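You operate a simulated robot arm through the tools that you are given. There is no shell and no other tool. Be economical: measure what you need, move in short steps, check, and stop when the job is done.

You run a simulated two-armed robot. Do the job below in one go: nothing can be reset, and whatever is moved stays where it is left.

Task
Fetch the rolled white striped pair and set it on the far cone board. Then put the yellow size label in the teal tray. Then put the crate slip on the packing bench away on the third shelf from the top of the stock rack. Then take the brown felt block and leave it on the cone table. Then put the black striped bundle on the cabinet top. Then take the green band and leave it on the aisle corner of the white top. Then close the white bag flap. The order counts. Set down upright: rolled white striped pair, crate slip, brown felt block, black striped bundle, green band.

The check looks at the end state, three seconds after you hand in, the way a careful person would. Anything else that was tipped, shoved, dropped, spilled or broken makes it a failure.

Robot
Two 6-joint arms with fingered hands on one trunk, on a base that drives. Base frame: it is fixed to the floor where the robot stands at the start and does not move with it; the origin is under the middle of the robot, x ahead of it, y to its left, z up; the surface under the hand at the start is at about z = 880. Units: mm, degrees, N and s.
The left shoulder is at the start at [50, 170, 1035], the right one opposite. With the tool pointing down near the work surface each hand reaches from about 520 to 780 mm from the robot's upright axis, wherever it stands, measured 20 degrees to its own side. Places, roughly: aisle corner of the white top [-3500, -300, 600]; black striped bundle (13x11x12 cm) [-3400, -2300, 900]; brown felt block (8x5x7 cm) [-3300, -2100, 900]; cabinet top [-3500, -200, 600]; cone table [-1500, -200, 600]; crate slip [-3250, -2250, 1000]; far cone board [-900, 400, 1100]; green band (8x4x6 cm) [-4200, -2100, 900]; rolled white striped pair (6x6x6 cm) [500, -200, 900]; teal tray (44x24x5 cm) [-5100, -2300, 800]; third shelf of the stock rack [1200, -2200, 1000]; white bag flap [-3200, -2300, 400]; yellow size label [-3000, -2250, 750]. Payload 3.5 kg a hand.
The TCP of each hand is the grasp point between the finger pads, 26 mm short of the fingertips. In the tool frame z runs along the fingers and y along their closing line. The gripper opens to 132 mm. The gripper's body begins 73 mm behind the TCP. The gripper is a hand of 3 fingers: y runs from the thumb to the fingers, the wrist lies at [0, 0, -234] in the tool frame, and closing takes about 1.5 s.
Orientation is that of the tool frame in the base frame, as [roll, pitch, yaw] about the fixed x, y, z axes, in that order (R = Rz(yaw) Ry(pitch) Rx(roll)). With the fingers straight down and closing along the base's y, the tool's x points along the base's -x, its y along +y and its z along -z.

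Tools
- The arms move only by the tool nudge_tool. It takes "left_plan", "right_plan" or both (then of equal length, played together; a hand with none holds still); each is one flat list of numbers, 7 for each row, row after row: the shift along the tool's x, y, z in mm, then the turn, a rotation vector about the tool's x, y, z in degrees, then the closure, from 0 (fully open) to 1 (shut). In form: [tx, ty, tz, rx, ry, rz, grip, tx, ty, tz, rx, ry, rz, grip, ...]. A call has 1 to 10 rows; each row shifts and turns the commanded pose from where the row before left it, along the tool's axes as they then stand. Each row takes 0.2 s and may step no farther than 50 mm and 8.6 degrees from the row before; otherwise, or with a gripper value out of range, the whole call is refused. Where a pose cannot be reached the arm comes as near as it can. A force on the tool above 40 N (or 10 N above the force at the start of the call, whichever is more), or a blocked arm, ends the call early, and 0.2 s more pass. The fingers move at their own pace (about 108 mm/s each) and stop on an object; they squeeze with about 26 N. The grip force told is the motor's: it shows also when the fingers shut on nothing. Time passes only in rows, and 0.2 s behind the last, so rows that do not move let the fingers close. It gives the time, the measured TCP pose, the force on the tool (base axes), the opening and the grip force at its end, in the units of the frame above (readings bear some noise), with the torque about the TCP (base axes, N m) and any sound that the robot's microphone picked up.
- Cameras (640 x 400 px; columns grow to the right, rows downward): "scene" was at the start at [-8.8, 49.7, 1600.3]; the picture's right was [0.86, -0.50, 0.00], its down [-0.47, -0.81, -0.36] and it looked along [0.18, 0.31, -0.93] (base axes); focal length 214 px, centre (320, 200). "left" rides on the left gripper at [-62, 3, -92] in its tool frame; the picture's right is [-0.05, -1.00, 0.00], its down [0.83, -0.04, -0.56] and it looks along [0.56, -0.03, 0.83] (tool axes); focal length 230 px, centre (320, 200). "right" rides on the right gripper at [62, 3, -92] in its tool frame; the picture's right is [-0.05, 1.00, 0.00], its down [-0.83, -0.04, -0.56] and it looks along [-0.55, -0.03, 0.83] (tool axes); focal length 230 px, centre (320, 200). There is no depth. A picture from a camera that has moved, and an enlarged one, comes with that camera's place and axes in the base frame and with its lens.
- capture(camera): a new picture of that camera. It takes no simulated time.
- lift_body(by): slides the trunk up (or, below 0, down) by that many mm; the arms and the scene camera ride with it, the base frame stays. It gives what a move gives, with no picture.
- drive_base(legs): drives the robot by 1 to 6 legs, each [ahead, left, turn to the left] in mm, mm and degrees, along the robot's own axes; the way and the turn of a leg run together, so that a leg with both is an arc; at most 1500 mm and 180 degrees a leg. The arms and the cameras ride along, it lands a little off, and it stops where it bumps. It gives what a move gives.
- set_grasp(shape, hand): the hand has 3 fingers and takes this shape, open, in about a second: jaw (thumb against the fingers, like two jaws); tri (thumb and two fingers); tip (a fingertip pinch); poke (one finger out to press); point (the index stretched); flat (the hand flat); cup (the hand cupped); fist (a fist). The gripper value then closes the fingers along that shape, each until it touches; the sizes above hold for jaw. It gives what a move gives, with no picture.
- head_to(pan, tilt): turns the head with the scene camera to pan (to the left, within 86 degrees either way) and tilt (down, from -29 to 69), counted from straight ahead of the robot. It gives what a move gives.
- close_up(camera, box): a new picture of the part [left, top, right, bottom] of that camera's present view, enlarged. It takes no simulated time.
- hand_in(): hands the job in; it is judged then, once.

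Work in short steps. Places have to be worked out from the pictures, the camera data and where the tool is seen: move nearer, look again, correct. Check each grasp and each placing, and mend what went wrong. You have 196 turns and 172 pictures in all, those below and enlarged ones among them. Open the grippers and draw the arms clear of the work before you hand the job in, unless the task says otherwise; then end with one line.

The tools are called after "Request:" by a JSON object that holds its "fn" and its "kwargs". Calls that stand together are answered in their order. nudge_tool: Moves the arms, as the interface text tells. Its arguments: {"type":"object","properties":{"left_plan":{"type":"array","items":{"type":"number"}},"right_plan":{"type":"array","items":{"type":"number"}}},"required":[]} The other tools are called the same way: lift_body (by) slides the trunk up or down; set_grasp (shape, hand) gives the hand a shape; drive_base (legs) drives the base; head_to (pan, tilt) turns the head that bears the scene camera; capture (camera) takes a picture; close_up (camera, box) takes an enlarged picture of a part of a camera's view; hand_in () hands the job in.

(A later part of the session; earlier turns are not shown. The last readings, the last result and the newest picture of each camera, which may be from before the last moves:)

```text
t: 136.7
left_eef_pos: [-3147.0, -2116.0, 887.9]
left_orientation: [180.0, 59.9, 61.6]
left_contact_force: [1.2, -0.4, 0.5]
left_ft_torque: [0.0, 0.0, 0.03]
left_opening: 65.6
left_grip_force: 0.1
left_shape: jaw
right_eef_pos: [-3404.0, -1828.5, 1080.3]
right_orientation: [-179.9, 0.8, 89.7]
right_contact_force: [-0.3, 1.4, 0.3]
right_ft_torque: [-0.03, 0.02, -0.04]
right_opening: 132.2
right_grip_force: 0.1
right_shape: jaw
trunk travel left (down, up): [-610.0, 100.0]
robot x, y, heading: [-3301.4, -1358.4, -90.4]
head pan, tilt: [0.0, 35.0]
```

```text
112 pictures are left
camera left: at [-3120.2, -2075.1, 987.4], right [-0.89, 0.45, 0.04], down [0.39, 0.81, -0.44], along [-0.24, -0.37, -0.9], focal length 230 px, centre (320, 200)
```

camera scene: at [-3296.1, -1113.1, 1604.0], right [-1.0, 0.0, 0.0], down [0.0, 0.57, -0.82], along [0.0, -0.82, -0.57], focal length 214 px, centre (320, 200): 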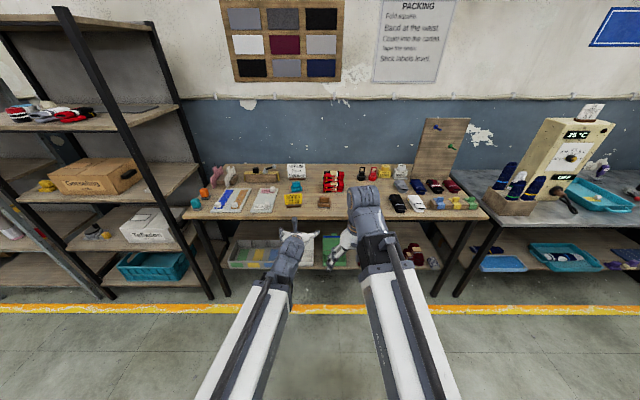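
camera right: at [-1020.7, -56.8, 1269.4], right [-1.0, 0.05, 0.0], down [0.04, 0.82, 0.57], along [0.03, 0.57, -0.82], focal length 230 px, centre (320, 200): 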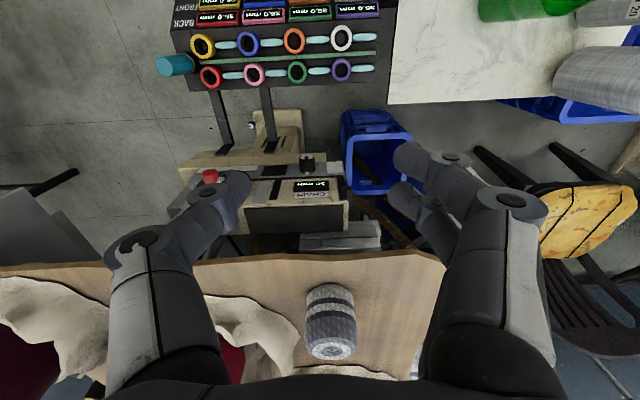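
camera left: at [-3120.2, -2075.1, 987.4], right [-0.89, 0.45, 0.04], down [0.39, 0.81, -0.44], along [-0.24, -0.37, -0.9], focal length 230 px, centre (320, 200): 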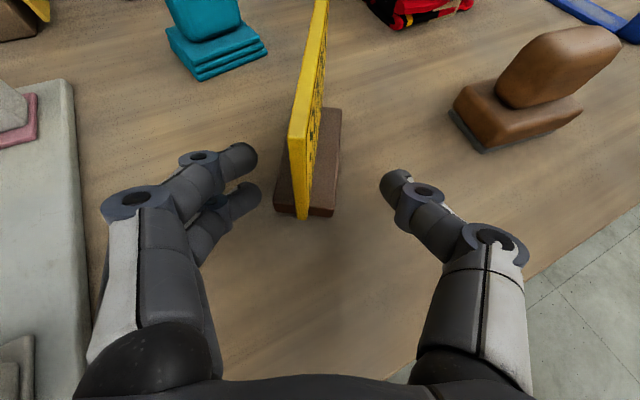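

Nicely aligned. Move in 35 mm, centre by 6 mm, and close.

Request:
{"fn": "nudge_tool", "kwargs": {"left_plan": [-9, 3, 15, 0, 0, 0, 0.5, -9, 3, 15, 0, 0, 0, 0.5, 0, 0, 0, 0, 0, 0, 0.5, 0, 0, 0, 0, 0, 0, 0.95, 0, 0, 0, 0, 0, 0, 0.95, 0, 0, 0, 0, 0, 0, 0.95]}}

Request:
{"fn": "capture", "kwargs": {"camera": "left"}}

```text
t: 138.1
left_eef_pos: [-3157.7, -2151.1, 886.6]
left_orientation: [180.0, 59.9, 61.5]
left_contact_force: [-0.3, -0.1, 2.6]
left_ft_torque: [-0.06, -0.07, 0.03]
left_opening: 7.6
left_grip_force: 25.9
left_shape: jaw
right_eef_pos: [-3403.6, -1828.7, 1079.7]
right_orientation: [-179.9, 0.9, 89.7]
right_contact_force: [0.0, 0.1, -0.6]
right_ft_torque: [-0.02, 0.05, 0.02]
right_opening: 132.1
right_grip_force: 0.0
right_shape: jaw
trunk travel left (down, up): [-610.0, 100.0]
robot x, y, heading: [-3297.5, -1362.9, -90.2]
head pan, tilt: [0.0, 35.0]
```

```text
111 pictures are left
camera left: at [-3131.1, -2108.8, 986.2], right [-0.89, 0.45, 0.04], down [0.39, 0.81, -0.44], along [-0.23, -0.37, -0.9], focal length 230 px, centre (320, 200)
```

left: 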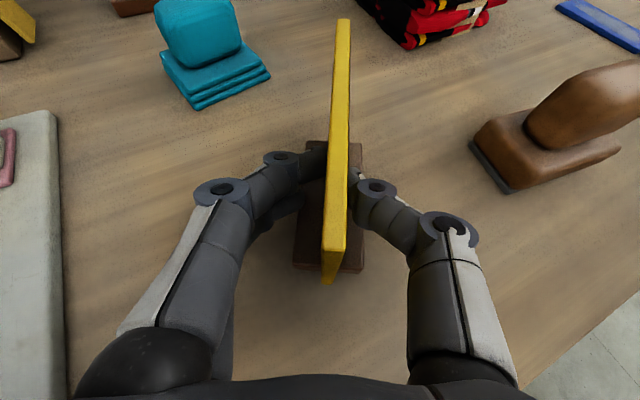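

Firm, centred grip on the card above its base. Lift vertically 120 mm.

Request:
{"fn": "nudge_tool", "kwargs": {"left_plan": [-13, 0, -7.5, 0, 0, 0, 0.95, -34.8, 0, -20, 0, 0, 0, 0.95, -34.8, 0, -20, 0, 0, 0, 0.95, -34.8, 0, -20, 0, 0, 0, 0.95, 0, 0, 0, 0, 0, 0, 0.95]}}

Request:
{"fn": "capture", "kwargs": {"camera": "left"}}

```text
t: 139.3
left_eef_pos: [-3157.7, -2152.2, 1023.5]
left_orientation: [179.9, 59.8, 61.5]
left_contact_force: [0.8, 0.4, 0.0]
left_ft_torque: [0.01, -0.01, -0.01]
left_opening: 6.9
left_grip_force: 25.7
left_shape: jaw
right_eef_pos: [-3403.1, -1828.7, 1079.8]
right_orientation: [-179.8, 0.8, 89.7]
right_contact_force: [0.4, 0.4, 0.1]
right_ft_torque: [-0.03, 0.0, 0.01]
right_opening: 132.0
right_grip_force: 0.2
right_shape: jaw
trunk travel left (down, up): [-610.0, 100.0]
robot x, y, heading: [-3301.0, -1358.0, -90.3]
head pan, tilt: [0.0, 35.0]
```

```text
110 pictures are left
camera left: at [-3131.7, -2109.5, 1123.8], right [-0.89, 0.45, 0.04], down [0.39, 0.81, -0.44], along [-0.23, -0.37, -0.9], focal length 230 px, centre (320, 200)
```

left: 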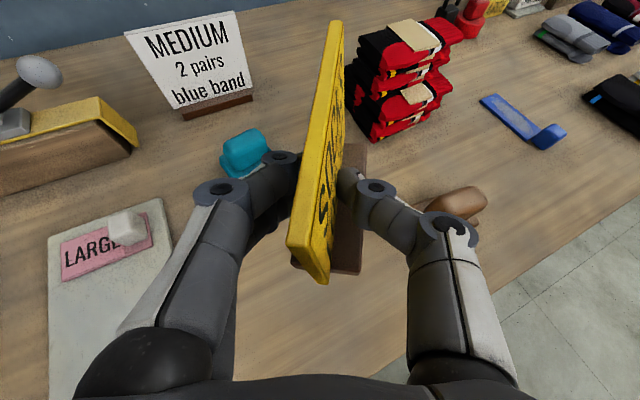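

Held. Now back out and travel the aisle to the stock rack.

Request:
{"fn": "drive_base", "kwargs": {"legs": [[-370, 0, 0], [0, 1430, 0], [0, 1430, 0], [0, 1430, 0]]}}

Request:
{"fn": "head_to", "kwargs": {"pan": 0, "tilt": 20}}

Request:
{"fn": "capture", "kwargs": {"camera": "scene"}}

Request:
{"fn": "capture", "kwargs": {"camera": "left"}}

```text
t: 161.9
left_eef_pos: [1132.2, -1874.9, 1022.7]
left_orientation: [180.0, 59.8, 59.1]
left_contact_force: [0.6, -0.2, -0.3]
left_ft_torque: [0.01, -0.01, 0.01]
left_opening: 7.0
left_grip_force: 25.7
left_shape: jaw
right_eef_pos: [901.7, -1541.4, 1079.5]
right_orientation: [-180.0, 0.9, 87.2]
right_contact_force: [0.2, 0.7, 0.1]
right_ft_torque: [0.0, 0.02, 0.03]
right_opening: 131.9
right_grip_force: 0.0
right_shape: jaw
trunk travel left (down, up): [-610.0, 100.0]
robot x, y, heading: [1023.7, -1078.4, -92.9]
head pan, tilt: [0.0, 35.0]
```

```text
t: 162.7
left_eef_pos: [1131.6, -1874.4, 1022.7]
left_orientation: [-180.0, 59.8, 59.0]
left_contact_force: [0.2, -0.3, -0.3]
left_ft_torque: [-0.01, -0.01, -0.02]
left_opening: 6.9
left_grip_force: 26.0
left_shape: jaw
right_eef_pos: [901.1, -1541.0, 1078.9]
right_orientation: [-180.0, 0.8, 87.2]
right_contact_force: [-0.8, 0.8, -0.2]
right_ft_torque: [0.02, 0.0, -0.02]
right_opening: 131.8
right_grip_force: 0.2
right_shape: jaw
trunk travel left (down, up): [-610.0, 100.0]
robot x, y, heading: [1026.4, -1081.2, -92.9]
head pan, tilt: [0.0, 20.0]
```

```text
109 pictures are left
camera scene: at [1026.0, -1129.3, 1627.7], right [-1.0, 0.05, 0.0], down [0.02, 0.34, -0.94], along [-0.05, -0.94, -0.34], focal length 214 px, centre (320, 200)
```

scene: 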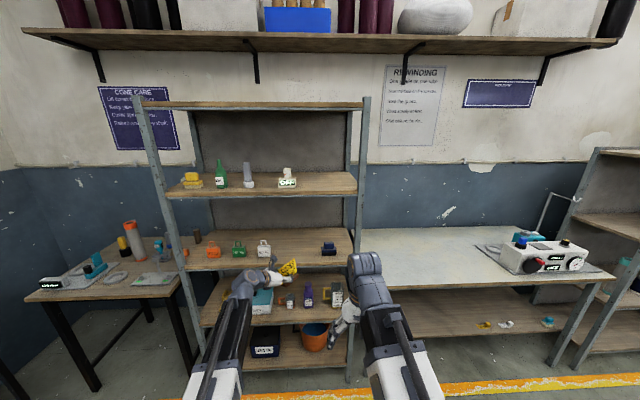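

```text
108 pictures are left
camera left: at [1160.2, -1832.9, 1123.4], right [-0.87, 0.49, 0.04], down [0.42, 0.79, -0.44], along [-0.25, -0.36, -0.9], focal length 230 px, centre (320, 200)
```

left: 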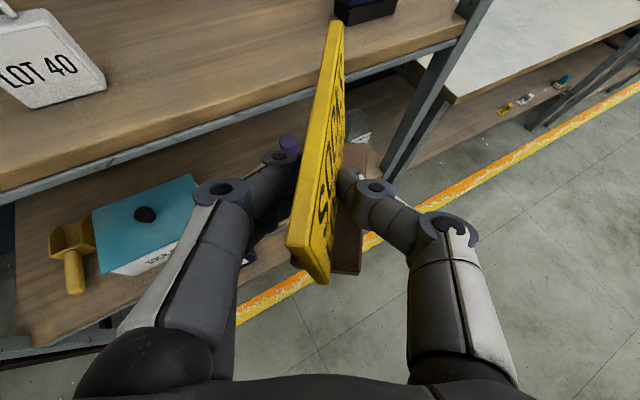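

The rack's third shelf from the top (holding "LOT 40" tags) is at z≈1010, front edge y≈−1948, with a gap at x≈1000–1200. Raise the trunk 60 mm and check alignment after nosing forward.

Request:
{"fn": "lift_body", "kwargs": {"by": 65}}

Request:
{"fn": "drive_base", "kwargs": {"legs": [[80, -15, 0]]}}

Request:
{"fn": "capture", "kwargs": {"camera": "left"}}

Request:
{"fn": "close_up", "kwargs": {"camera": "scene", "box": [150, 140, 390, 320]}}

```text
t: 163.8
left_eef_pos: [1131.6, -1873.7, 1088.2]
left_orientation: [180.0, 59.8, 59.0]
left_contact_force: [0.3, 0.0, -1.1]
left_ft_torque: [0.02, 0.01, 0.02]
left_opening: 7.3
left_grip_force: 25.7
left_shape: jaw
right_eef_pos: [901.1, -1541.9, 1145.3]
right_orientation: [-179.9, 0.8, 87.2]
right_contact_force: [-0.4, 0.2, -0.9]
right_ft_torque: [-0.03, -0.03, 0.03]
right_opening: 131.7
right_grip_force: 0.1
right_shape: jaw
trunk travel left (down, up): [-675.0, 35.0]
robot x, y, heading: [1024.4, -1079.5, -93.0]
head pan, tilt: [0.0, 20.0]
```

```text
t: 164.8
left_eef_pos: [1112.2, -1954.5, 1087.4]
left_orientation: [-180.0, 59.8, 59.1]
left_contact_force: [-0.1, 0.4, -1.3]
left_ft_torque: [0.01, 0.03, -0.02]
left_opening: 6.8
left_grip_force: 25.7
left_shape: jaw
right_eef_pos: [882.6, -1622.7, 1143.1]
right_orientation: [-179.9, 0.7, 87.3]
right_contact_force: [0.0, -1.2, -0.4]
right_ft_torque: [0.04, 0.01, 0.0]
right_opening: 131.9
right_grip_force: 0.0
right_shape: jaw
trunk travel left (down, up): [-675.0, 35.0]
robot x, y, heading: [1006.6, -1158.0, -92.6]
head pan, tilt: [0.0, 20.0]
```

```text
107 pictures are left
camera left: at [1141.1, -1913.7, 1187.5], right [-0.87, 0.49, 0.04], down [0.42, 0.79, -0.44], along [-0.25, -0.36, -0.9], focal length 230 px, centre (320, 200)
```

left: 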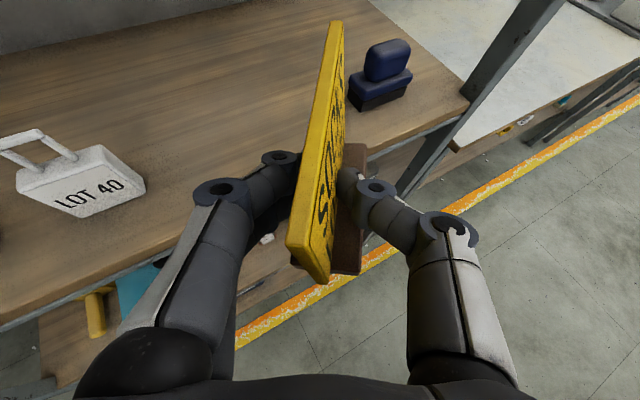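

```text
2.22 times, centred on (270, 230) of scene
camera zoom: at [1006.5, -1210.7, 1692.7], right [-1.0, 0.05, 0.0], down [0.02, 0.34, -0.94], along [-0.05, -0.94, -0.34], focal length 477 px, centre (431, 133)
```

zoom: 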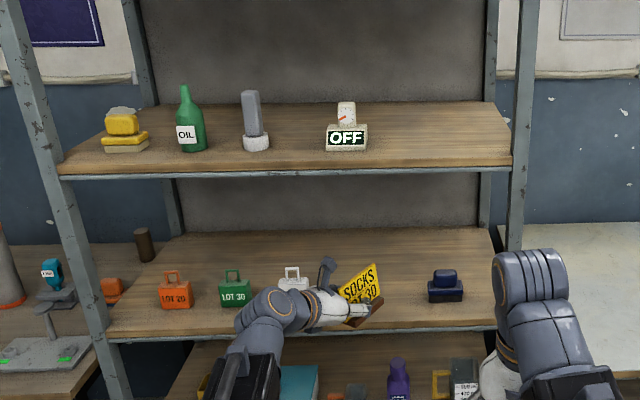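

Path is clear between the white tag and the blue item. Forward another 80 mm, then lower.

Request:
{"fn": "drive_base", "kwargs": {"legs": [[80, 0, 0]]}}

Request:
{"fn": "nudge_tool", "kwargs": {"left_plan": [8.7, 0, 5, 0, 0, 0, 0.95, 8.7, 0, 5, 0, 0, 0, 0.95, 5, 0, 3, 0, 0, 0, 0.95, 0, 0, 0, 0, 0, 0, 0.95]}}

Request:
{"fn": "capture", "kwargs": {"camera": "left"}}

```text
t: 165.9
left_eef_pos: [1109.5, -2036.5, 1087.0]
left_orientation: [180.0, 59.8, 59.1]
left_contact_force: [-0.3, -0.4, -0.7]
left_ft_torque: [0.0, 0.01, -0.01]
left_opening: 7.0
left_grip_force: 25.9
left_shape: jaw
right_eef_pos: [879.1, -1701.5, 1144.0]
right_orientation: [-179.9, 0.7, 87.2]
right_contact_force: [0.6, -0.3, 0.2]
right_ft_torque: [0.02, 0.01, -0.02]
right_opening: 131.8
right_grip_force: 0.1
right_shape: jaw
trunk travel left (down, up): [-675.0, 35.0]
robot x, y, heading: [1003.0, -1238.2, -93.0]
head pan, tilt: [0.0, 20.0]
```

```text
t: 166.9
left_eef_pos: [1108.0, -2036.1, 1063.8]
left_orientation: [-180.0, 59.8, 59.0]
left_contact_force: [0.0, -0.2, -0.5]
left_ft_torque: [0.03, 0.04, 0.02]
left_opening: 6.9
left_grip_force: 26.4
left_shape: jaw
right_eef_pos: [879.6, -1701.1, 1145.0]
right_orientation: [-180.0, 0.8, 87.2]
right_contact_force: [-0.1, -0.3, 0.3]
right_ft_torque: [0.0, -0.01, -0.02]
right_opening: 132.1
right_grip_force: 0.0
right_shape: jaw
trunk travel left (down, up): [-675.0, 35.0]
robot x, y, heading: [1004.8, -1235.3, -92.6]
head pan, tilt: [0.0, 20.0]
```

```text
105 pictures are left
camera left: at [1137.7, -1993.8, 1162.6], right [-0.87, 0.49, 0.04], down [0.42, 0.79, -0.44], along [-0.25, -0.36, -0.9], focal length 230 px, centre (320, 200)
```

left: 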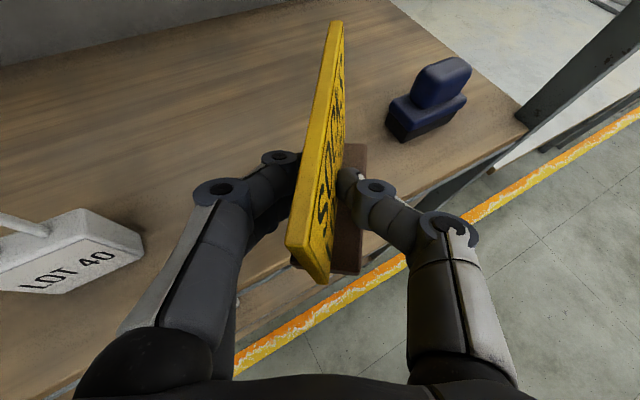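

Triangulating again, the shelf edge is actually at y≈−2030, z≈957. I need to go ~100 mm deeper before lowering.

Request:
{"fn": "drive_base", "kwargs": {"legs": [[100, 0, 0]]}}

Request:
{"fn": "nudge_tool", "kwargs": {"left_plan": [17.4, 0, 10, 0, 0, 0, 0.95, 17.4, 0, 10, 0, 0, 0, 0.95, 0, 0, 0, 0, 0, 0, 0.95]}}

Request:
{"fn": "capture", "kwargs": {"camera": "left"}}

Request:
{"fn": "close_up", "kwargs": {"camera": "scene", "box": [150, 140, 390, 320]}}

```text
t: 168.0
left_eef_pos: [1103.6, -2138.3, 1061.5]
left_orientation: [-179.9, 59.8, 59.0]
left_contact_force: [0.2, 0.1, 0.1]
left_ft_torque: [0.01, 0.0, 0.02]
left_opening: 7.0
left_grip_force: 26.0
left_shape: jaw
right_eef_pos: [872.7, -1803.6, 1143.3]
right_orientation: [-179.9, 0.8, 87.0]
right_contact_force: [-1.3, 0.3, -1.0]
right_ft_torque: [0.03, 0.02, 0.01]
right_opening: 132.1
right_grip_force: 0.2
right_shape: jaw
trunk travel left (down, up): [-675.0, 35.0]
robot x, y, heading: [997.0, -1339.1, -92.7]
head pan, tilt: [0.0, 20.0]
```

```text
t: 168.8
left_eef_pos: [1102.5, -2137.0, 1023.1]
left_orientation: [179.8, 59.9, 58.9]
left_contact_force: [0.0, -0.1, 0.1]
left_ft_torque: [0.0, 0.03, 0.05]
left_opening: 7.2
left_grip_force: 25.9
left_shape: jaw
right_eef_pos: [873.2, -1802.3, 1144.3]
right_orientation: [-179.9, 0.8, 87.0]
right_contact_force: [-0.1, 0.3, -0.4]
right_ft_torque: [0.03, -0.01, -0.02]
right_opening: 132.2
right_grip_force: 0.0
right_shape: jaw
trunk travel left (down, up): [-675.0, 35.0]
robot x, y, heading: [999.0, -1338.3, -92.7]
head pan, tilt: [0.0, 20.0]
```

```text
104 pictures are left
camera left: at [1131.4, -2097.0, 1122.9], right [-0.87, 0.49, 0.04], down [0.43, 0.79, -0.44], along [-0.25, -0.36, -0.9], focal length 230 px, centre (320, 200)
```

left: 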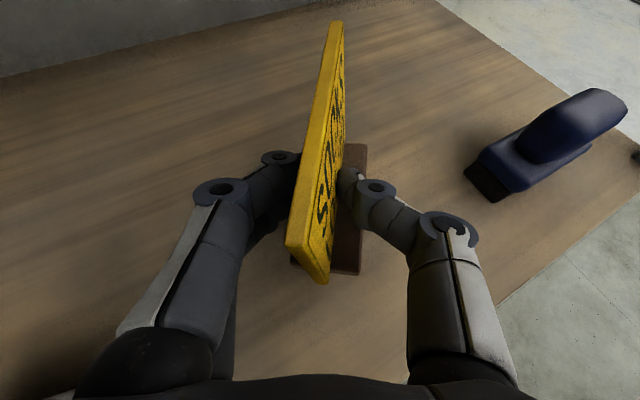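

```text
2.22 times, centred on (270, 230) of scene
camera zoom: at [998.1, -1390.7, 1692.8], right [-1.0, 0.05, 0.0], down [0.02, 0.34, -0.94], along [-0.05, -0.94, -0.34], focal length 477 px, centre (431, 133)
```

zoom: 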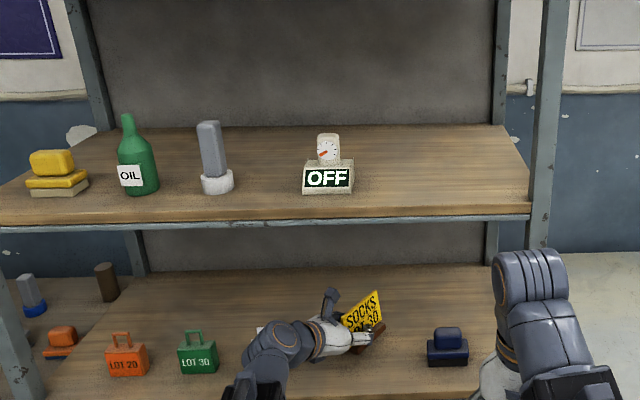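

Fully above the shelf now. Lower in small steps to contact.

Request:
{"fn": "nudge_tool", "kwargs": {"left_plan": [7, 0, 4, 0, 0, 0, 0.95, 5.2, 0, 3, 0, 0, 0, 0.95, 3.5, 0, 2, 0, 0, 0, 0.95, 3.5, 0, 2, 0, 0, 0, 0.95, 3.5, 0, 2, 0, 0, 0, 0.95, 0, 0, 0, 0, 0, 0, 0.95]}}

Request:
{"fn": "capture", "kwargs": {"camera": "left"}}

```text
t: 170.2
left_eef_pos: [1103.8, -2136.6, 998.0]
left_orientation: [179.9, 60.0, 58.9]
left_contact_force: [-1.0, -0.3, 8.9]
left_ft_torque: [-0.13, -0.01, 0.0]
left_opening: 7.0
left_grip_force: 25.6
left_shape: jaw
right_eef_pos: [873.3, -1801.5, 1145.8]
right_orientation: [-179.8, 0.8, 87.1]
right_contact_force: [0.5, -0.2, 0.4]
right_ft_torque: [-0.01, -0.02, -0.02]
right_opening: 131.9
right_grip_force: 0.0
right_shape: jaw
trunk travel left (down, up): [-675.0, 35.0]
robot x, y, heading: [997.5, -1340.4, -92.7]
head pan, tilt: [0.0, 20.0]
```

```text
102 pictures are left
camera left: at [1132.3, -2095.1, 1097.9], right [-0.87, 0.49, 0.04], down [0.42, 0.79, -0.44], along [-0.25, -0.36, -0.9], focal length 230 px, centre (320, 200)
```

left: 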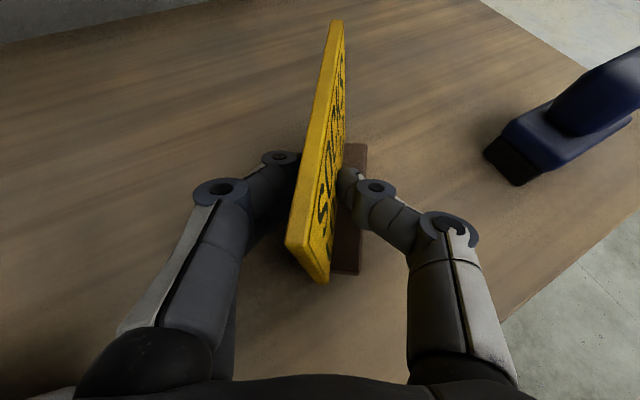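

Contact at 998 (8.9 N). One more millimetre, then open and look.

Request:
{"fn": "nudge_tool", "kwargs": {"left_plan": [1.5, 0, 1, 0, 0, 0, 0.95, 0, 0, 0, 0, 0, 0, 0.8, 0, 0, 0, 0, 0, 0, 0.7, 0, 0, 0, 0, 0, 0, 0.55, 0, 0, 0, 0, 0, 0, 0.55]}}

Request:
{"fn": "capture", "kwargs": {"camera": "left"}}

```text
t: 171.4
left_eef_pos: [1104.5, -2137.6, 994.6]
left_orientation: [-179.9, 59.8, 58.9]
left_contact_force: [-0.4, 0.4, 0.3]
left_ft_torque: [0.02, 0.02, 0.01]
left_opening: 58.8
left_grip_force: 0.0
left_shape: jaw
right_eef_pos: [872.8, -1801.4, 1144.8]
right_orientation: [-179.9, 0.8, 87.2]
right_contact_force: [-0.1, -0.1, -0.6]
right_ft_torque: [0.01, -0.01, 0.01]
right_opening: 131.9
right_grip_force: 0.1
right_shape: jaw
trunk travel left (down, up): [-675.0, 35.0]
robot x, y, heading: [1000.7, -1338.1, -92.8]
head pan, tilt: [0.0, 20.0]
```

```text
101 pictures are left
camera left: at [1132.1, -2095.6, 1094.1], right [-0.87, 0.49, 0.04], down [0.43, 0.79, -0.44], along [-0.25, -0.36, -0.9], focal length 230 px, centre (320, 200)
```

left: 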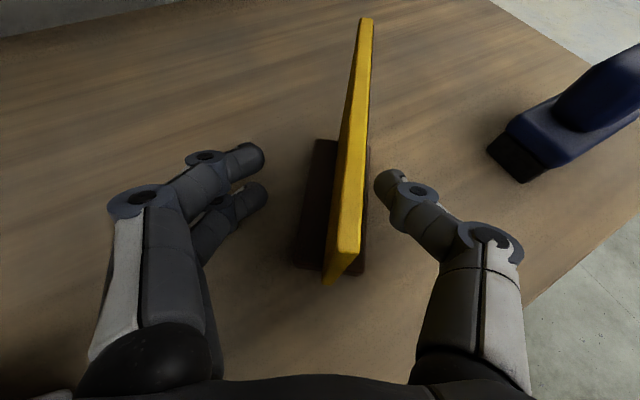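

The slip stands upright. Retreat straight back along the fingers.

Request:
{"fn": "nudge_tool", "kwargs": {"left_plan": [0, 0, -15, 0, 0, 0, 0.5, 0, 0, -30, 0, 0, 0, 0.4, 0, 0, -40, 0, 0, 0, 0.4, 0, 0, -45, 0, 0, 0, 0.4, 0, 0, -20, 0, 0, 0, 0.4]}}

Request:
{"fn": "capture", "kwargs": {"camera": "left"}}

Request:
{"fn": "drive_base", "kwargs": {"legs": [[-250, 0, 0]]}}

Request:
{"fn": "close_up", "kwargs": {"camera": "scene", "box": [150, 140, 390, 320]}}

```text
t: 172.6
left_eef_pos: [1167.8, -2028.0, 1068.5]
left_orientation: [180.0, 59.8, 58.9]
left_contact_force: [-0.4, 0.1, 0.3]
left_ft_torque: [-0.02, 0.02, -0.02]
left_opening: 78.9
left_grip_force: 0.1
left_shape: jaw
right_eef_pos: [873.5, -1802.1, 1145.5]
right_orientation: [-179.9, 0.8, 87.1]
right_contact_force: [-0.4, 0.9, 0.4]
right_ft_torque: [0.02, -0.05, 0.02]
right_opening: 131.9
right_grip_force: 0.1
right_shape: jaw
trunk travel left (down, up): [-675.0, 35.0]
robot x, y, heading: [996.2, -1336.6, -93.0]
head pan, tilt: [0.0, 20.0]
```

```text
100 pictures are left
camera left: at [1196.8, -1985.9, 1167.8], right [-0.87, 0.49, 0.04], down [0.43, 0.79, -0.44], along [-0.25, -0.36, -0.9], focal length 230 px, centre (320, 200)
```

left: 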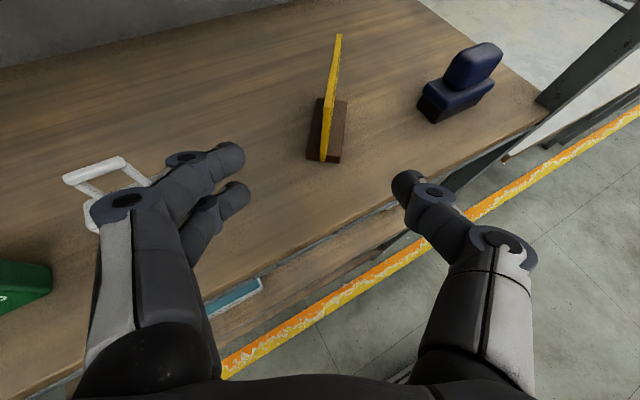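

```text
t: 174.5
left_eef_pos: [1187.0, -1774.9, 1066.4]
left_orientation: [179.9, 59.8, 59.5]
left_contact_force: [-0.4, 0.5, 0.3]
left_ft_torque: [0.01, 0.03, 0.03]
left_opening: 78.5
left_grip_force: 0.1
left_shape: jaw
right_eef_pos: [888.8, -1552.5, 1145.1]
right_orientation: [-179.9, 0.8, 87.6]
right_contact_force: [-0.4, 0.0, 0.0]
right_ft_torque: [0.0, -0.01, 0.0]
right_opening: 131.9
right_grip_force: 0.1
right_shape: jaw
trunk travel left (down, up): [-675.0, 35.0]
robot x, y, heading: [1005.4, -1092.0, -92.1]
head pan, tilt: [0.0, 20.0]
```

```text
2.22 times, centred on (270, 230) of scene
camera zoom: at [1009.7, -1139.9, 1692.9], right [-1.0, 0.04, 0.0], down [0.01, 0.34, -0.94], along [-0.04, -0.94, -0.34], focal length 477 px, centre (431, 133)
```

zoom: 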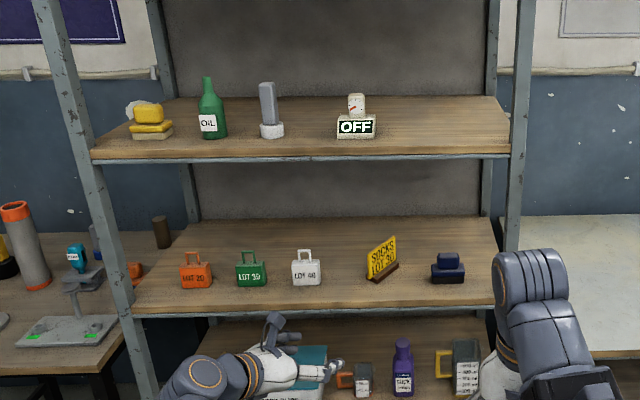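

The slip stands on the third shelf from the top, everything else undisturbed. Now back to the packing bench for the brown felt block, using the right hand.

Request:
{"fn": "drive_base", "kwargs": {"legs": [[0, 0, 2.1], [0, -1400, 0], [0, -1400, 0], [0, -1300, 0]]}}

Request:
{"fn": "head_to", "kwargs": {"pan": -10, "tilt": 40}}

Request:
{"fn": "capture", "kwargs": {"camera": "scene"}}

```text
t: 194.4
left_eef_pos: [-2810.2, -1910.3, 1067.7]
left_orientation: [179.8, 59.8, 66.1]
left_contact_force: [1.3, 0.0, 0.5]
left_ft_torque: [-0.01, 0.02, 0.02]
left_opening: 78.7
left_grip_force: 0.1
left_shape: jaw
right_eef_pos: [-3130.4, -1723.7, 1144.2]
right_orientation: [-179.9, 0.9, 94.3]
right_contact_force: [0.0, -0.3, -0.3]
right_ft_torque: [-0.03, -0.04, 0.0]
right_opening: 131.9
right_grip_force: 0.1
right_shape: jaw
trunk travel left (down, up): [-675.0, 35.0]
robot x, y, heading: [-3067.6, -1249.4, -85.6]
head pan, tilt: [0.0, 20.0]
```

```text
t: 195.2
left_eef_pos: [-2810.4, -1909.6, 1068.8]
left_orientation: [179.9, 59.7, 66.1]
left_contact_force: [-0.4, -0.6, 0.0]
left_ft_torque: [-0.03, 0.01, 0.0]
left_opening: 78.6
left_grip_force: 0.1
left_shape: jaw
right_eef_pos: [-3131.0, -1723.7, 1145.2]
right_orientation: [-179.9, 0.7, 94.3]
right_contact_force: [0.2, -0.4, -0.4]
right_ft_torque: [-0.01, 0.05, 0.0]
right_opening: 131.9
right_grip_force: 0.1
right_shape: jaw
trunk travel left (down, up): [-675.0, 35.0]
robot x, y, heading: [-3066.5, -1248.4, -85.5]
head pan, tilt: [-10.0, 40.0]
```

```text
98 pictures are left
camera scene: at [-3073.0, -1291.7, 1661.5], right [-1.0, 0.1, 0.0], down [0.06, 0.64, -0.77], along [-0.08, -0.76, -0.64], focal length 214 px, centre (320, 200)
```

scene: 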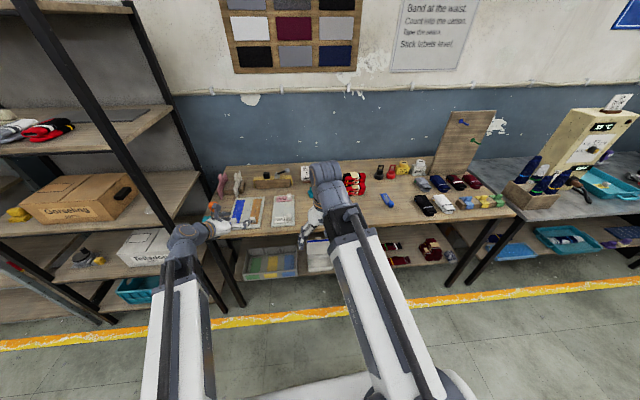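

Square up to the bench and close in on the block.

Request:
{"fn": "drive_base", "kwargs": {"legs": [[0, 0, -4.5], [280, -25, 0]]}}

Request:
{"fn": "capture", "kwargs": {"camera": "right"}}

```text
t: 197.7
left_eef_pos: [-2892.9, -2218.9, 1066.6]
left_orientation: [179.9, 59.7, 61.3]
left_contact_force: [0.5, -0.5, 0.3]
left_ft_torque: [-0.02, -0.02, -0.01]
left_opening: 78.9
left_grip_force: 0.1
left_shape: jaw
right_eef_pos: [-3196.3, -2005.4, 1145.4]
right_orientation: [-179.8, 0.8, 89.3]
right_contact_force: [-0.7, -0.4, -0.7]
right_ft_torque: [0.01, 0.0, 0.01]
right_opening: 132.1
right_grip_force: 0.2
right_shape: jaw
trunk travel left (down, up): [-675.0, 35.0]
robot x, y, heading: [-3091.6, -1536.2, -90.5]
head pan, tilt: [-10.0, 40.0]
```

```text
97 pictures are left
camera right: at [-3192.2, -1944.4, 1235.7], right [1.0, -0.06, 0.0], down [-0.05, -0.82, 0.57], along [-0.04, -0.57, -0.82], focal length 230 px, centre (320, 200)
```

right: 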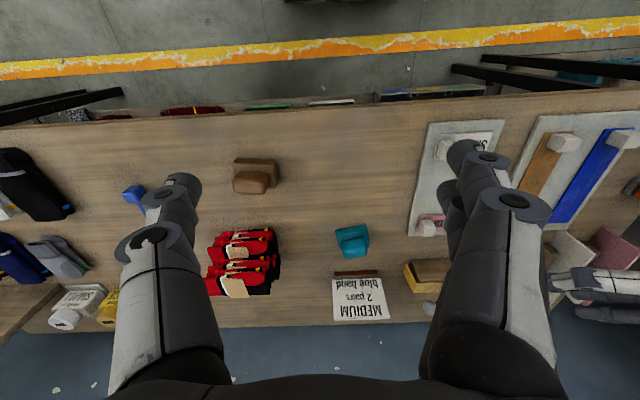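

Block ≈[-3318,-2129]. Bring the right hand above it.

Request:
{"fn": "nudge_tool", "kwargs": {"right_plan": [-20.7, -20.3, 28, 0, 0, 0, 0, -20.7, -20.3, 28, 0, 0, 0, 0, -20.7, -20.3, 28, 0, 0, 0, 0, -20.7, -20.3, 28, 0, 0, 0, 0, -20.7, -20.3, 28, 0, 0, 0, 0, -20.7, -20.3, 28, 0, 0, 0, 0, 0, 0, 0, 0, 0, 0, 0]}}

Request:
{"fn": "capture", "kwargs": {"camera": "right"}}

```text
t: 199.3
left_eef_pos: [-2893.6, -2216.8, 1067.3]
left_orientation: [180.0, 59.8, 61.2]
left_contact_force: [0.4, 0.7, -0.1]
left_ft_torque: [-0.03, -0.05, 0.0]
left_opening: 78.7
left_grip_force: 0.0
left_shape: jaw
right_eef_pos: [-3321.7, -2129.9, 977.5]
right_orientation: [-179.9, 0.8, 89.6]
right_contact_force: [0.1, -0.2, -0.4]
right_ft_torque: [-0.01, 0.01, 0.02]
right_opening: 131.9
right_grip_force: 0.2
right_shape: jaw
trunk travel left (down, up): [-675.0, 35.0]
robot x, y, heading: [-3093.9, -1535.2, -90.5]
head pan, tilt: [-10.0, 40.0]
```

```text
96 pictures are left
camera right: at [-3315.8, -2069.2, 1068.6], right [1.0, -0.06, 0.0], down [-0.05, -0.82, 0.57], along [-0.04, -0.57, -0.82], focal length 230 px, centre (320, 200)
```

right: 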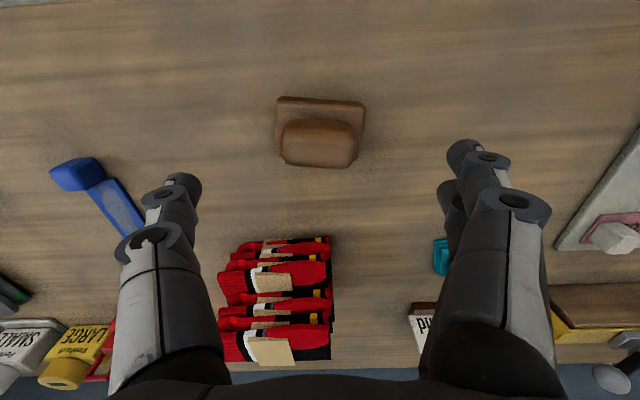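

Block centred: ≈[-3320,-2126]. Descend so the pads grip the upper block.

Request:
{"fn": "nudge_tool", "kwargs": {"right_plan": [4, 2, 30, 0, 0, 0, 0, 0, 0, 30, 0, 0, 0, 0, 0, 0, 13, 0, 0, 0, 0, 0, 0, 0, 0, 0, 0, 0]}}

Request:
{"fn": "capture", "kwargs": {"camera": "right"}}

```text
t: 200.3
left_eef_pos: [-2894.1, -2217.4, 1068.0]
left_orientation: [179.9, 59.9, 61.4]
left_contact_force: [-0.2, -0.2, -0.8]
left_ft_torque: [0.03, -0.01, 0.03]
left_opening: 78.8
left_grip_force: 0.0
left_shape: jaw
right_eef_pos: [-3319.3, -2127.1, 904.2]
right_orientation: [-180.0, 0.8, 89.4]
right_contact_force: [0.2, 0.2, 0.2]
right_ft_torque: [-0.05, 0.0, -0.01]
right_opening: 131.9
right_grip_force: 0.0
right_shape: jaw
trunk travel left (down, up): [-675.0, 35.0]
robot x, y, heading: [-3089.3, -1538.4, -90.5]
head pan, tilt: [-10.0, 40.0]
```

```text
95 pictures are left
camera right: at [-3313.6, -2066.6, 995.4], right [1.0, -0.06, 0.0], down [-0.05, -0.82, 0.57], along [-0.04, -0.57, -0.82], focal length 230 px, centre (320, 200)
```

right: 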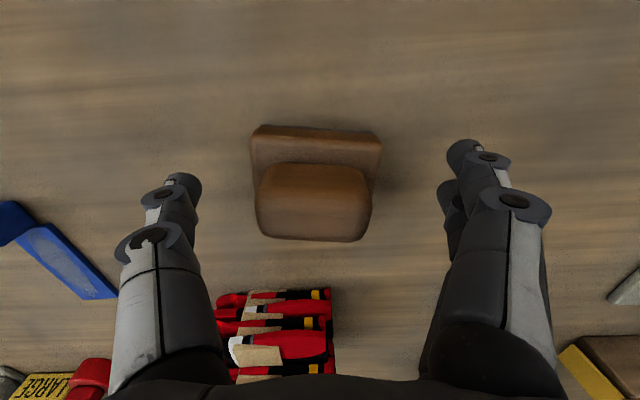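

Good straddle. Close and lift.

Request:
{"fn": "nudge_tool", "kwargs": {"right_plan": [3, -1, 2, 0, 0, 0, 0, 0, 0, 0, 0, 0, 0, 0.6, 0, 0, 0, 0, 0, 0, 0.8, 0, 0, 0, 0, 0, 0, 0.8, 0, 0, 0, 0, 0, 0, 0.8, 0, 0, -15, 0, 0, 0, 0.8, 0, 0, -30, 0, 0, 0, 0.8, 0, 0, -45, 0, 0, 0, 0.8, 0, 0, -45, 0, 0, 0, 0.8, 0, 0, -45, 0, 0, 0, 0.8]}}

Request:
{"fn": "capture", "kwargs": {"camera": "right"}}

```text
t: 202.5
left_eef_pos: [-2894.0, -2216.9, 1068.1]
left_orientation: [179.8, 59.9, 61.2]
left_contact_force: [0.1, 1.1, 0.1]
left_ft_torque: [-0.05, 0.0, 0.0]
left_opening: 78.5
left_grip_force: 0.0
left_shape: jaw
right_eef_pos: [-3317.4, -2125.5, 1081.8]
right_orientation: [180.0, 0.9, 89.4]
right_contact_force: [0.0, 1.0, -2.0]
right_ft_torque: [0.03, 0.02, -0.01]
right_opening: 55.2
right_grip_force: 26.1
right_shape: jaw
trunk travel left (down, up): [-675.0, 35.0]
robot x, y, heading: [-3091.7, -1538.3, -90.3]
head pan, tilt: [-10.0, 40.0]
```

```text
94 pictures are left
camera right: at [-3312.4, -2064.5, 1173.4], right [1.0, -0.06, 0.0], down [-0.05, -0.82, 0.57], along [-0.04, -0.57, -0.82], focal length 230 px, centre (320, 200)
```

right: 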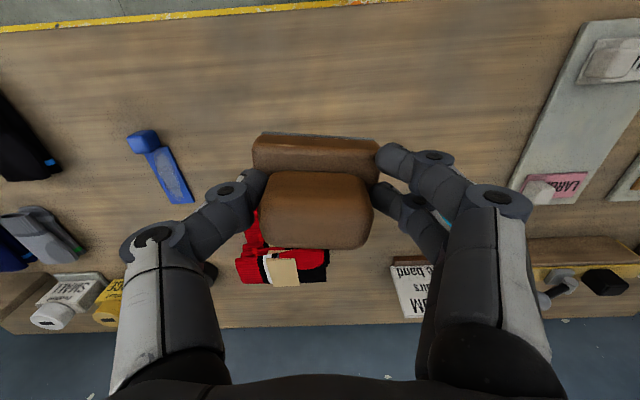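

Block held (55 mm, 26 N). Back out, turn around to face the cone table, and move alongside it.

Request:
{"fn": "drive_base", "kwargs": {"legs": [[-450, 0, 0], [0, 0, 180], [0, -1450, 0]]}}

Request:
{"fn": "head_to", "kwargs": {"pan": -5, "tilt": 45}}

Request:
{"fn": "capture", "kwargs": {"camera": "scene"}}

```text
t: 219.5
left_eef_pos: [-1858.0, -352.5, 1067.7]
left_orientation: [179.9, 59.8, -116.9]
left_contact_force: [0.3, -0.2, 0.2]
left_ft_torque: [0.0, 0.01, -0.02]
left_opening: 78.8
left_grip_force: 0.1
left_shape: jaw
right_eef_pos: [-1431.8, -429.9, 1082.4]
right_orientation: [-179.9, 0.8, -88.8]
right_contact_force: [0.3, -1.0, -1.3]
right_ft_torque: [-0.02, -0.02, 0.02]
right_opening: 54.9
right_grip_force: 25.8
right_shape: jaw
trunk travel left (down, up): [-675.0, 35.0]
robot x, y, heading: [-1636.8, -1024.9, 91.4]
head pan, tilt: [-10.0, 40.0]
```

```text
t: 220.2
left_eef_pos: [-1858.0, -351.4, 1067.1]
left_orientation: [179.9, 59.8, -116.9]
left_contact_force: [-0.3, -0.2, 0.3]
left_ft_torque: [0.0, -0.01, -0.01]
left_opening: 78.9
left_grip_force: 0.1
left_shape: jaw
right_eef_pos: [-1431.4, -430.7, 1082.8]
right_orientation: [-179.9, 0.8, -88.8]
right_contact_force: [0.8, 1.0, -2.3]
right_ft_torque: [-0.04, 0.0, -0.02]
right_opening: 54.9
right_grip_force: 26.1
right_shape: jaw
trunk travel left (down, up): [-675.0, 35.0]
robot x, y, heading: [-1637.4, -1026.4, 91.2]
head pan, tilt: [-5.0, 45.0]
```

```text
93 pictures are left
camera scene: at [-1628.8, -983.7, 1654.2], right [1.0, -0.06, 0.0], down [-0.05, -0.71, -0.71], along [0.05, 0.71, -0.71], focal length 214 px, centre (320, 200)
```

scene: 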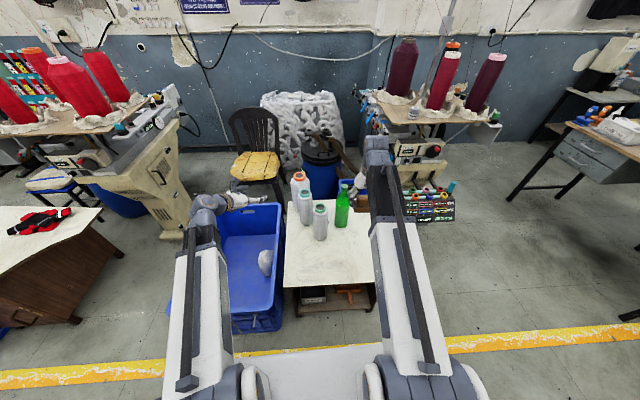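

The cone table's near half is free; the right hand already hovers over ≈[-1431,-430]. Lower the trunk 240 mm and look.

Request:
{"fn": "lift_body", "kwargs": {"by": -240}}

Request:
{"fn": "capture", "kwargs": {"camera": "right"}}

Request:
{"fn": "capture", "kwargs": {"camera": "scene"}}

```text
t: 222.7
left_eef_pos: [-1859.4, -351.0, 827.7]
left_orientation: [179.9, 59.9, -117.0]
left_contact_force: [-0.2, 0.2, -0.4]
left_ft_torque: [0.01, -0.02, 0.0]
left_opening: 78.7
left_grip_force: 0.1
left_shape: jaw
right_eef_pos: [-1431.2, -429.9, 841.0]
right_orientation: [-179.9, 0.9, -88.6]
right_contact_force: [0.3, 0.3, -1.2]
right_ft_torque: [0.01, 0.03, -0.03]
right_opening: 54.6
right_grip_force: 26.0
right_shape: jaw
trunk travel left (down, up): [-435.0, 275.0]
robot x, y, heading: [-1633.9, -1027.2, 91.4]
head pan, tilt: [-5.0, 45.0]
```

```text
92 pictures are left
camera right: at [-1431.5, -495.1, 933.0], right [-1.0, 0.03, 0.0], down [0.02, 0.82, 0.57], along [0.02, 0.57, -0.82], focal length 230 px, centre (320, 200)
```

right: 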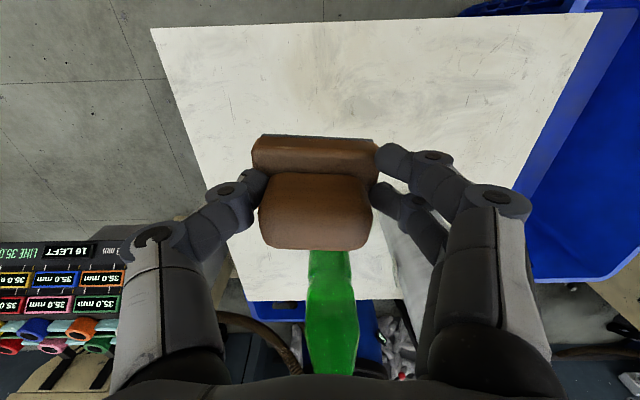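

```text
91 pictures are left
camera scene: at [-1628.9, -983.8, 1414.2], right [1.0, -0.06, 0.0], down [-0.05, -0.71, -0.71], along [0.05, 0.71, -0.71], focal length 214 px, centre (320, 200)
```

scene: 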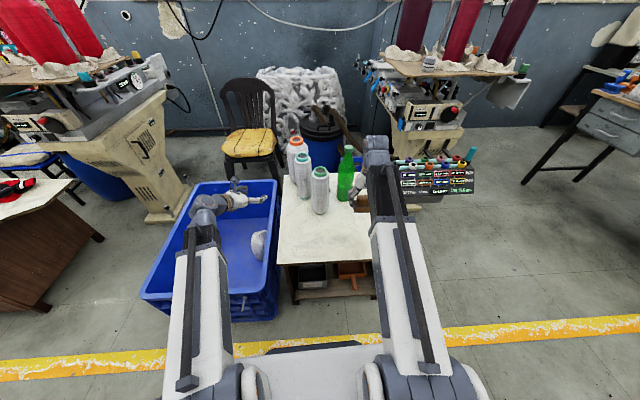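

Table front edge resolves to y≈−527, z≈590–600. Move 30 mm further in and descend.

Request:
{"fn": "nudge_tool", "kwargs": {"right_plan": [-15, 0, 40, 0, 0, 0, 0.8, -15, 0, 40, 0, 0, 0, 0.8, 0, 0, 40, 0, 0, 0, 0.8, 0, 0, 35, 0, 0, 0, 0.8, 0, 0, 0, 0, 0, 0, 0.8]}}

Request:
{"fn": "capture", "kwargs": {"camera": "right"}}

```text
t: 223.9
left_eef_pos: [-1857.5, -351.0, 828.1]
left_orientation: [179.9, 59.8, -116.9]
left_contact_force: [0.1, 0.0, 0.4]
left_ft_torque: [-0.03, -0.03, -0.02]
left_opening: 78.8
left_grip_force: 0.1
left_shape: jaw
right_eef_pos: [-1429.6, -398.3, 686.9]
right_orientation: [-180.0, 0.7, -88.7]
right_contact_force: [0.3, -0.7, -2.2]
right_ft_torque: [-0.03, -0.02, -0.03]
right_opening: 54.6
right_grip_force: 26.4
right_shape: jaw
trunk travel left (down, up): [-435.0, 275.0]
robot x, y, heading: [-1638.0, -1027.8, 91.5]
head pan, tilt: [-5.0, 45.0]
```

```text
90 pictures are left
camera right: at [-1431.1, -464.3, 778.5], right [-1.0, 0.03, 0.0], down [0.02, 0.82, 0.57], along [0.02, 0.57, -0.82], focal length 230 px, centre (320, 200)
```

right: 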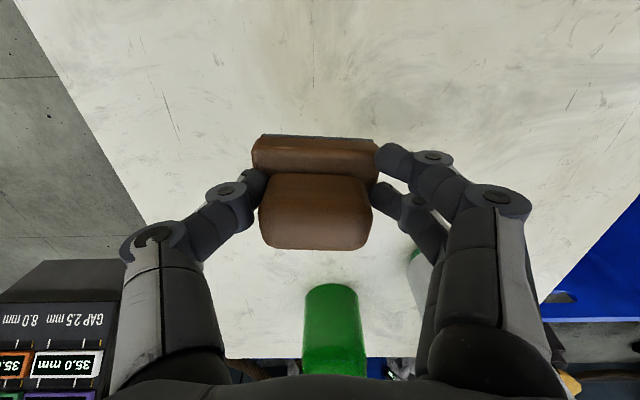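

Clear of the bottle. Lower gently to contact.

Request:
{"fn": "nudge_tool", "kwargs": {"right_plan": [0, 0, 15, 0, 0, 0, 0.8, 0, 0, 10, 0, 0, 0, 0.8, 0, 0, 5, 0, 0, 0, 0.8, 0, 0, 4, 0, 0, 0, 0.8, 0, 0, 3, 0, 0, 0, 0.8, 0, 0, 3, 0, 0, 0, 0.8, 0, 0, 0, 0, 0, 0, 0.8]}}

```text
t: 225.5
left_eef_pos: [-1858.0, -350.6, 827.6]
left_orientation: [179.9, 59.9, -116.9]
left_contact_force: [0.3, 0.3, 0.0]
left_ft_torque: [0.01, -0.02, 0.02]
left_opening: 78.6
left_grip_force: 0.0
left_shape: jaw
right_eef_pos: [-1433.4, -396.8, 648.3]
right_orientation: [-179.9, 0.7, -88.8]
right_contact_force: [-0.4, 0.1, -2.0]
right_ft_torque: [0.0, -0.03, 0.01]
right_opening: 54.9
right_grip_force: 25.7
right_shape: jaw
trunk travel left (down, up): [-435.0, 275.0]
robot x, y, heading: [-1634.7, -1026.3, 91.4]
head pan, tilt: [-5.0, 45.0]
```

Request:
{"fn": "nudge_tool", "kwargs": {"right_plan": [0, 0, 3, 0, 0, 0, 0.8, 0, 0, 3, 0, 0, 0, 0.8, 0, 0, 3, 0, 0, 0, 0.8, 0, 0, 3, 0, 0, 0, 0.8, 0, 0, 2, 0, 0, 0, 0.8, 0, 0, 0, 0, 0, 0, 0.8]}}

Request:
{"fn": "capture", "kwargs": {"camera": "right"}}

```text
t: 226.9
left_eef_pos: [-1859.5, -352.2, 828.1]
left_orientation: [179.9, 59.8, -116.9]
left_contact_force: [-0.9, 0.5, 0.2]
left_ft_torque: [-0.04, 0.03, 0.01]
left_opening: 78.5
left_grip_force: 0.0
left_shape: jaw
right_eef_pos: [-1432.4, -395.8, 633.3]
right_orientation: [-179.9, 0.9, -88.6]
right_contact_force: [-0.5, -0.4, -1.2]
right_ft_torque: [0.0, 0.01, -0.01]
right_opening: 54.9
right_grip_force: 25.8
right_shape: jaw
trunk travel left (down, up): [-435.0, 275.0]
robot x, y, heading: [-1639.0, -1023.7, 91.4]
head pan, tilt: [-5.0, 45.0]
```

```text
89 pictures are left
camera right: at [-1432.6, -460.7, 724.5], right [-1.0, 0.03, 0.0], down [0.02, 0.82, 0.57], along [0.02, 0.57, -0.82], focal length 230 px, centre (320, 200)
```

right: 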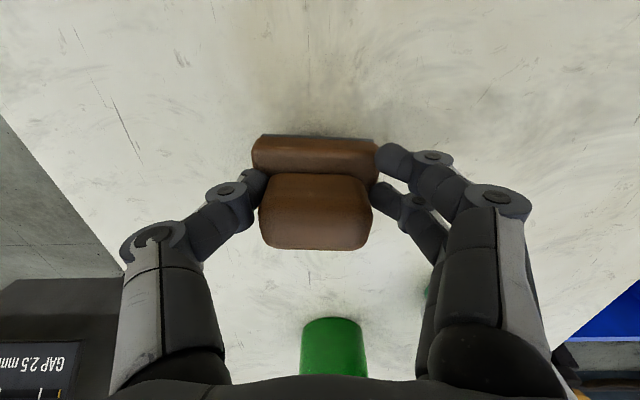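

Shadows show it's very close. Continue in fine steps.

Request:
{"fn": "nudge_tool", "kwargs": {"right_plan": [0, 0, 3, 0, 0, 0, 0.8, 0, 0, 3, 0, 0, 0, 0.8, 0, 0, 2, 0, 0, 0, 0.8, 0, 0, 2, 0, 0, 0, 0.8, 0, 0, 2, 0, 0, 0, 0.8, 0, 0, 2, 0, 0, 0, 0.8, 0, 0, 0, 0, 0, 0, 0.8]}}

```text
t: 228.5
left_eef_pos: [-1858.6, -352.4, 827.4]
left_orientation: [179.9, 59.8, -116.9]
left_contact_force: [0.0, -0.1, 0.8]
left_ft_torque: [0.0, 0.0, 0.01]
left_opening: 78.6
left_grip_force: 0.2
left_shape: jaw
right_eef_pos: [-1430.8, -397.3, 619.3]
right_orientation: [-179.9, 0.8, -88.8]
right_contact_force: [-0.5, 0.0, -1.4]
right_ft_torque: [-0.03, -0.01, -0.05]
right_opening: 54.7
right_grip_force: 26.0
right_shape: jaw
trunk travel left (down, up): [-435.0, 275.0]
robot x, y, heading: [-1638.1, -1023.0, 91.3]
head pan, tilt: [-5.0, 45.0]
```

Request:
{"fn": "nudge_tool", "kwargs": {"right_plan": [0, 0, 3, 0, 0, 0, 0.8, 0, 0, 3, 0, 0, 0, 0.8, 0, 0, 3, 0, 0, 0, 0.8, 0, 0, 3, 0, 0, 0, 0.8, 0, 0, 3, 0, 0, 0, 0.8, 0, 0, 3, 0, 0, 0, 0.8, 0, 0, 0, 0, 0, 0, 0.8]}}

Request:
{"fn": "capture", "kwargs": {"camera": "right"}}

```text
t: 229.5
left_eef_pos: [-1857.4, -352.8, 828.2]
left_orientation: [179.8, 59.8, -117.1]
left_contact_force: [0.1, 0.0, 0.2]
left_ft_torque: [0.01, -0.03, 0.04]
left_opening: 78.8
left_grip_force: 0.1
left_shape: jaw
right_eef_pos: [-1430.1, -395.7, 612.5]
right_orientation: [-179.8, 1.3, -88.8]
right_contact_force: [0.7, -7.1, 22.2]
right_ft_torque: [-0.21, 0.78, 0.23]
right_opening: 55.4
right_grip_force: 25.7
right_shape: jaw
trunk travel left (down, up): [-435.0, 275.0]
robot x, y, heading: [-1637.5, -1028.2, 91.6]
head pan, tilt: [-5.0, 45.0]
stopped in row 5 (right hand): the force on the tool passed its limit at 43 N (the readings are from after the stop); the commanded pose is now the measured one
```

```text
88 pictures are left
camera right: at [-1431.9, -462.1, 703.1], right [-1.0, 0.03, 0.0], down [0.02, 0.82, 0.57], along [0.02, 0.57, -0.82], focal length 230 px, centre (320, 200)
```

right: 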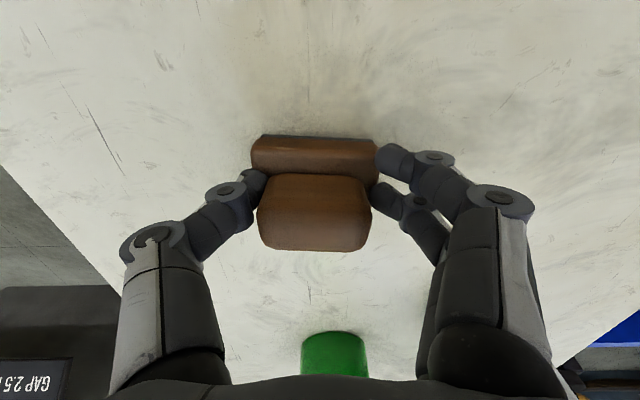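

Seated (table ≈ z 566). Ease 2 mm, open, and rise.

Request:
{"fn": "nudge_tool", "kwargs": {"right_plan": [0, 0, -1.5, 0, 0, 0, 0.8, 0, 0, 0, 0, 0, 0, 0.5, 0, 0, 0, 0, 0, 0, 0.2, 0, 0, 0, 0, 0, 0, 0.2, 0, 0, -15, 0, 0, 0, 0.2, 0, 0, -35, 0, 0, 0, 0.2, 0, 0, -45, 0, 0, 0, 0.2, 0, 0, -45, 0, 0, 0, 0.2, 0, 0, -45, 0, 0, 0, 0.2]}}

Request:
{"fn": "capture", "kwargs": {"camera": "right"}}

```text
t: 231.5
left_eef_pos: [-1858.6, -351.7, 826.7]
left_orientation: [179.9, 59.9, -116.8]
left_contact_force: [0.5, -0.3, -0.4]
left_ft_torque: [0.0, 0.01, -0.03]
left_opening: 78.9
left_grip_force: 0.1
left_shape: jaw
right_eef_pos: [-1433.8, -398.8, 794.4]
right_orientation: [-180.0, 1.1, -88.8]
right_contact_force: [-0.4, 0.0, 0.7]
right_ft_torque: [-0.03, 0.0, -0.04]
right_opening: 105.3
right_grip_force: 0.0
right_shape: jaw
trunk travel left (down, up): [-435.0, 275.0]
robot x, y, heading: [-1638.3, -1025.8, 91.4]
head pan, tilt: [-5.0, 45.0]
```

```text
87 pictures are left
camera right: at [-1434.9, -463.2, 885.8], right [-1.0, 0.03, 0.0], down [0.02, 0.82, 0.57], along [0.02, 0.57, -0.82], focal length 230 px, centre (320, 200)
```

right: 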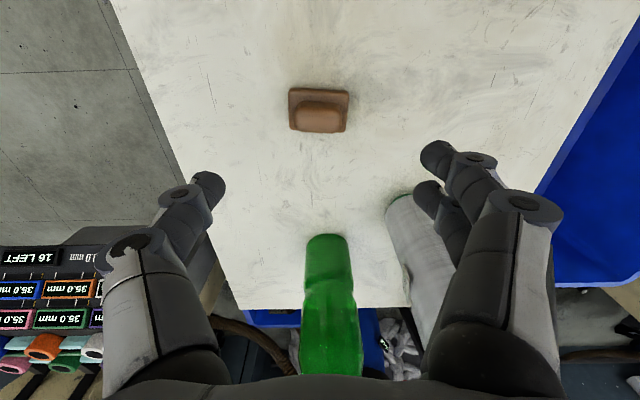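

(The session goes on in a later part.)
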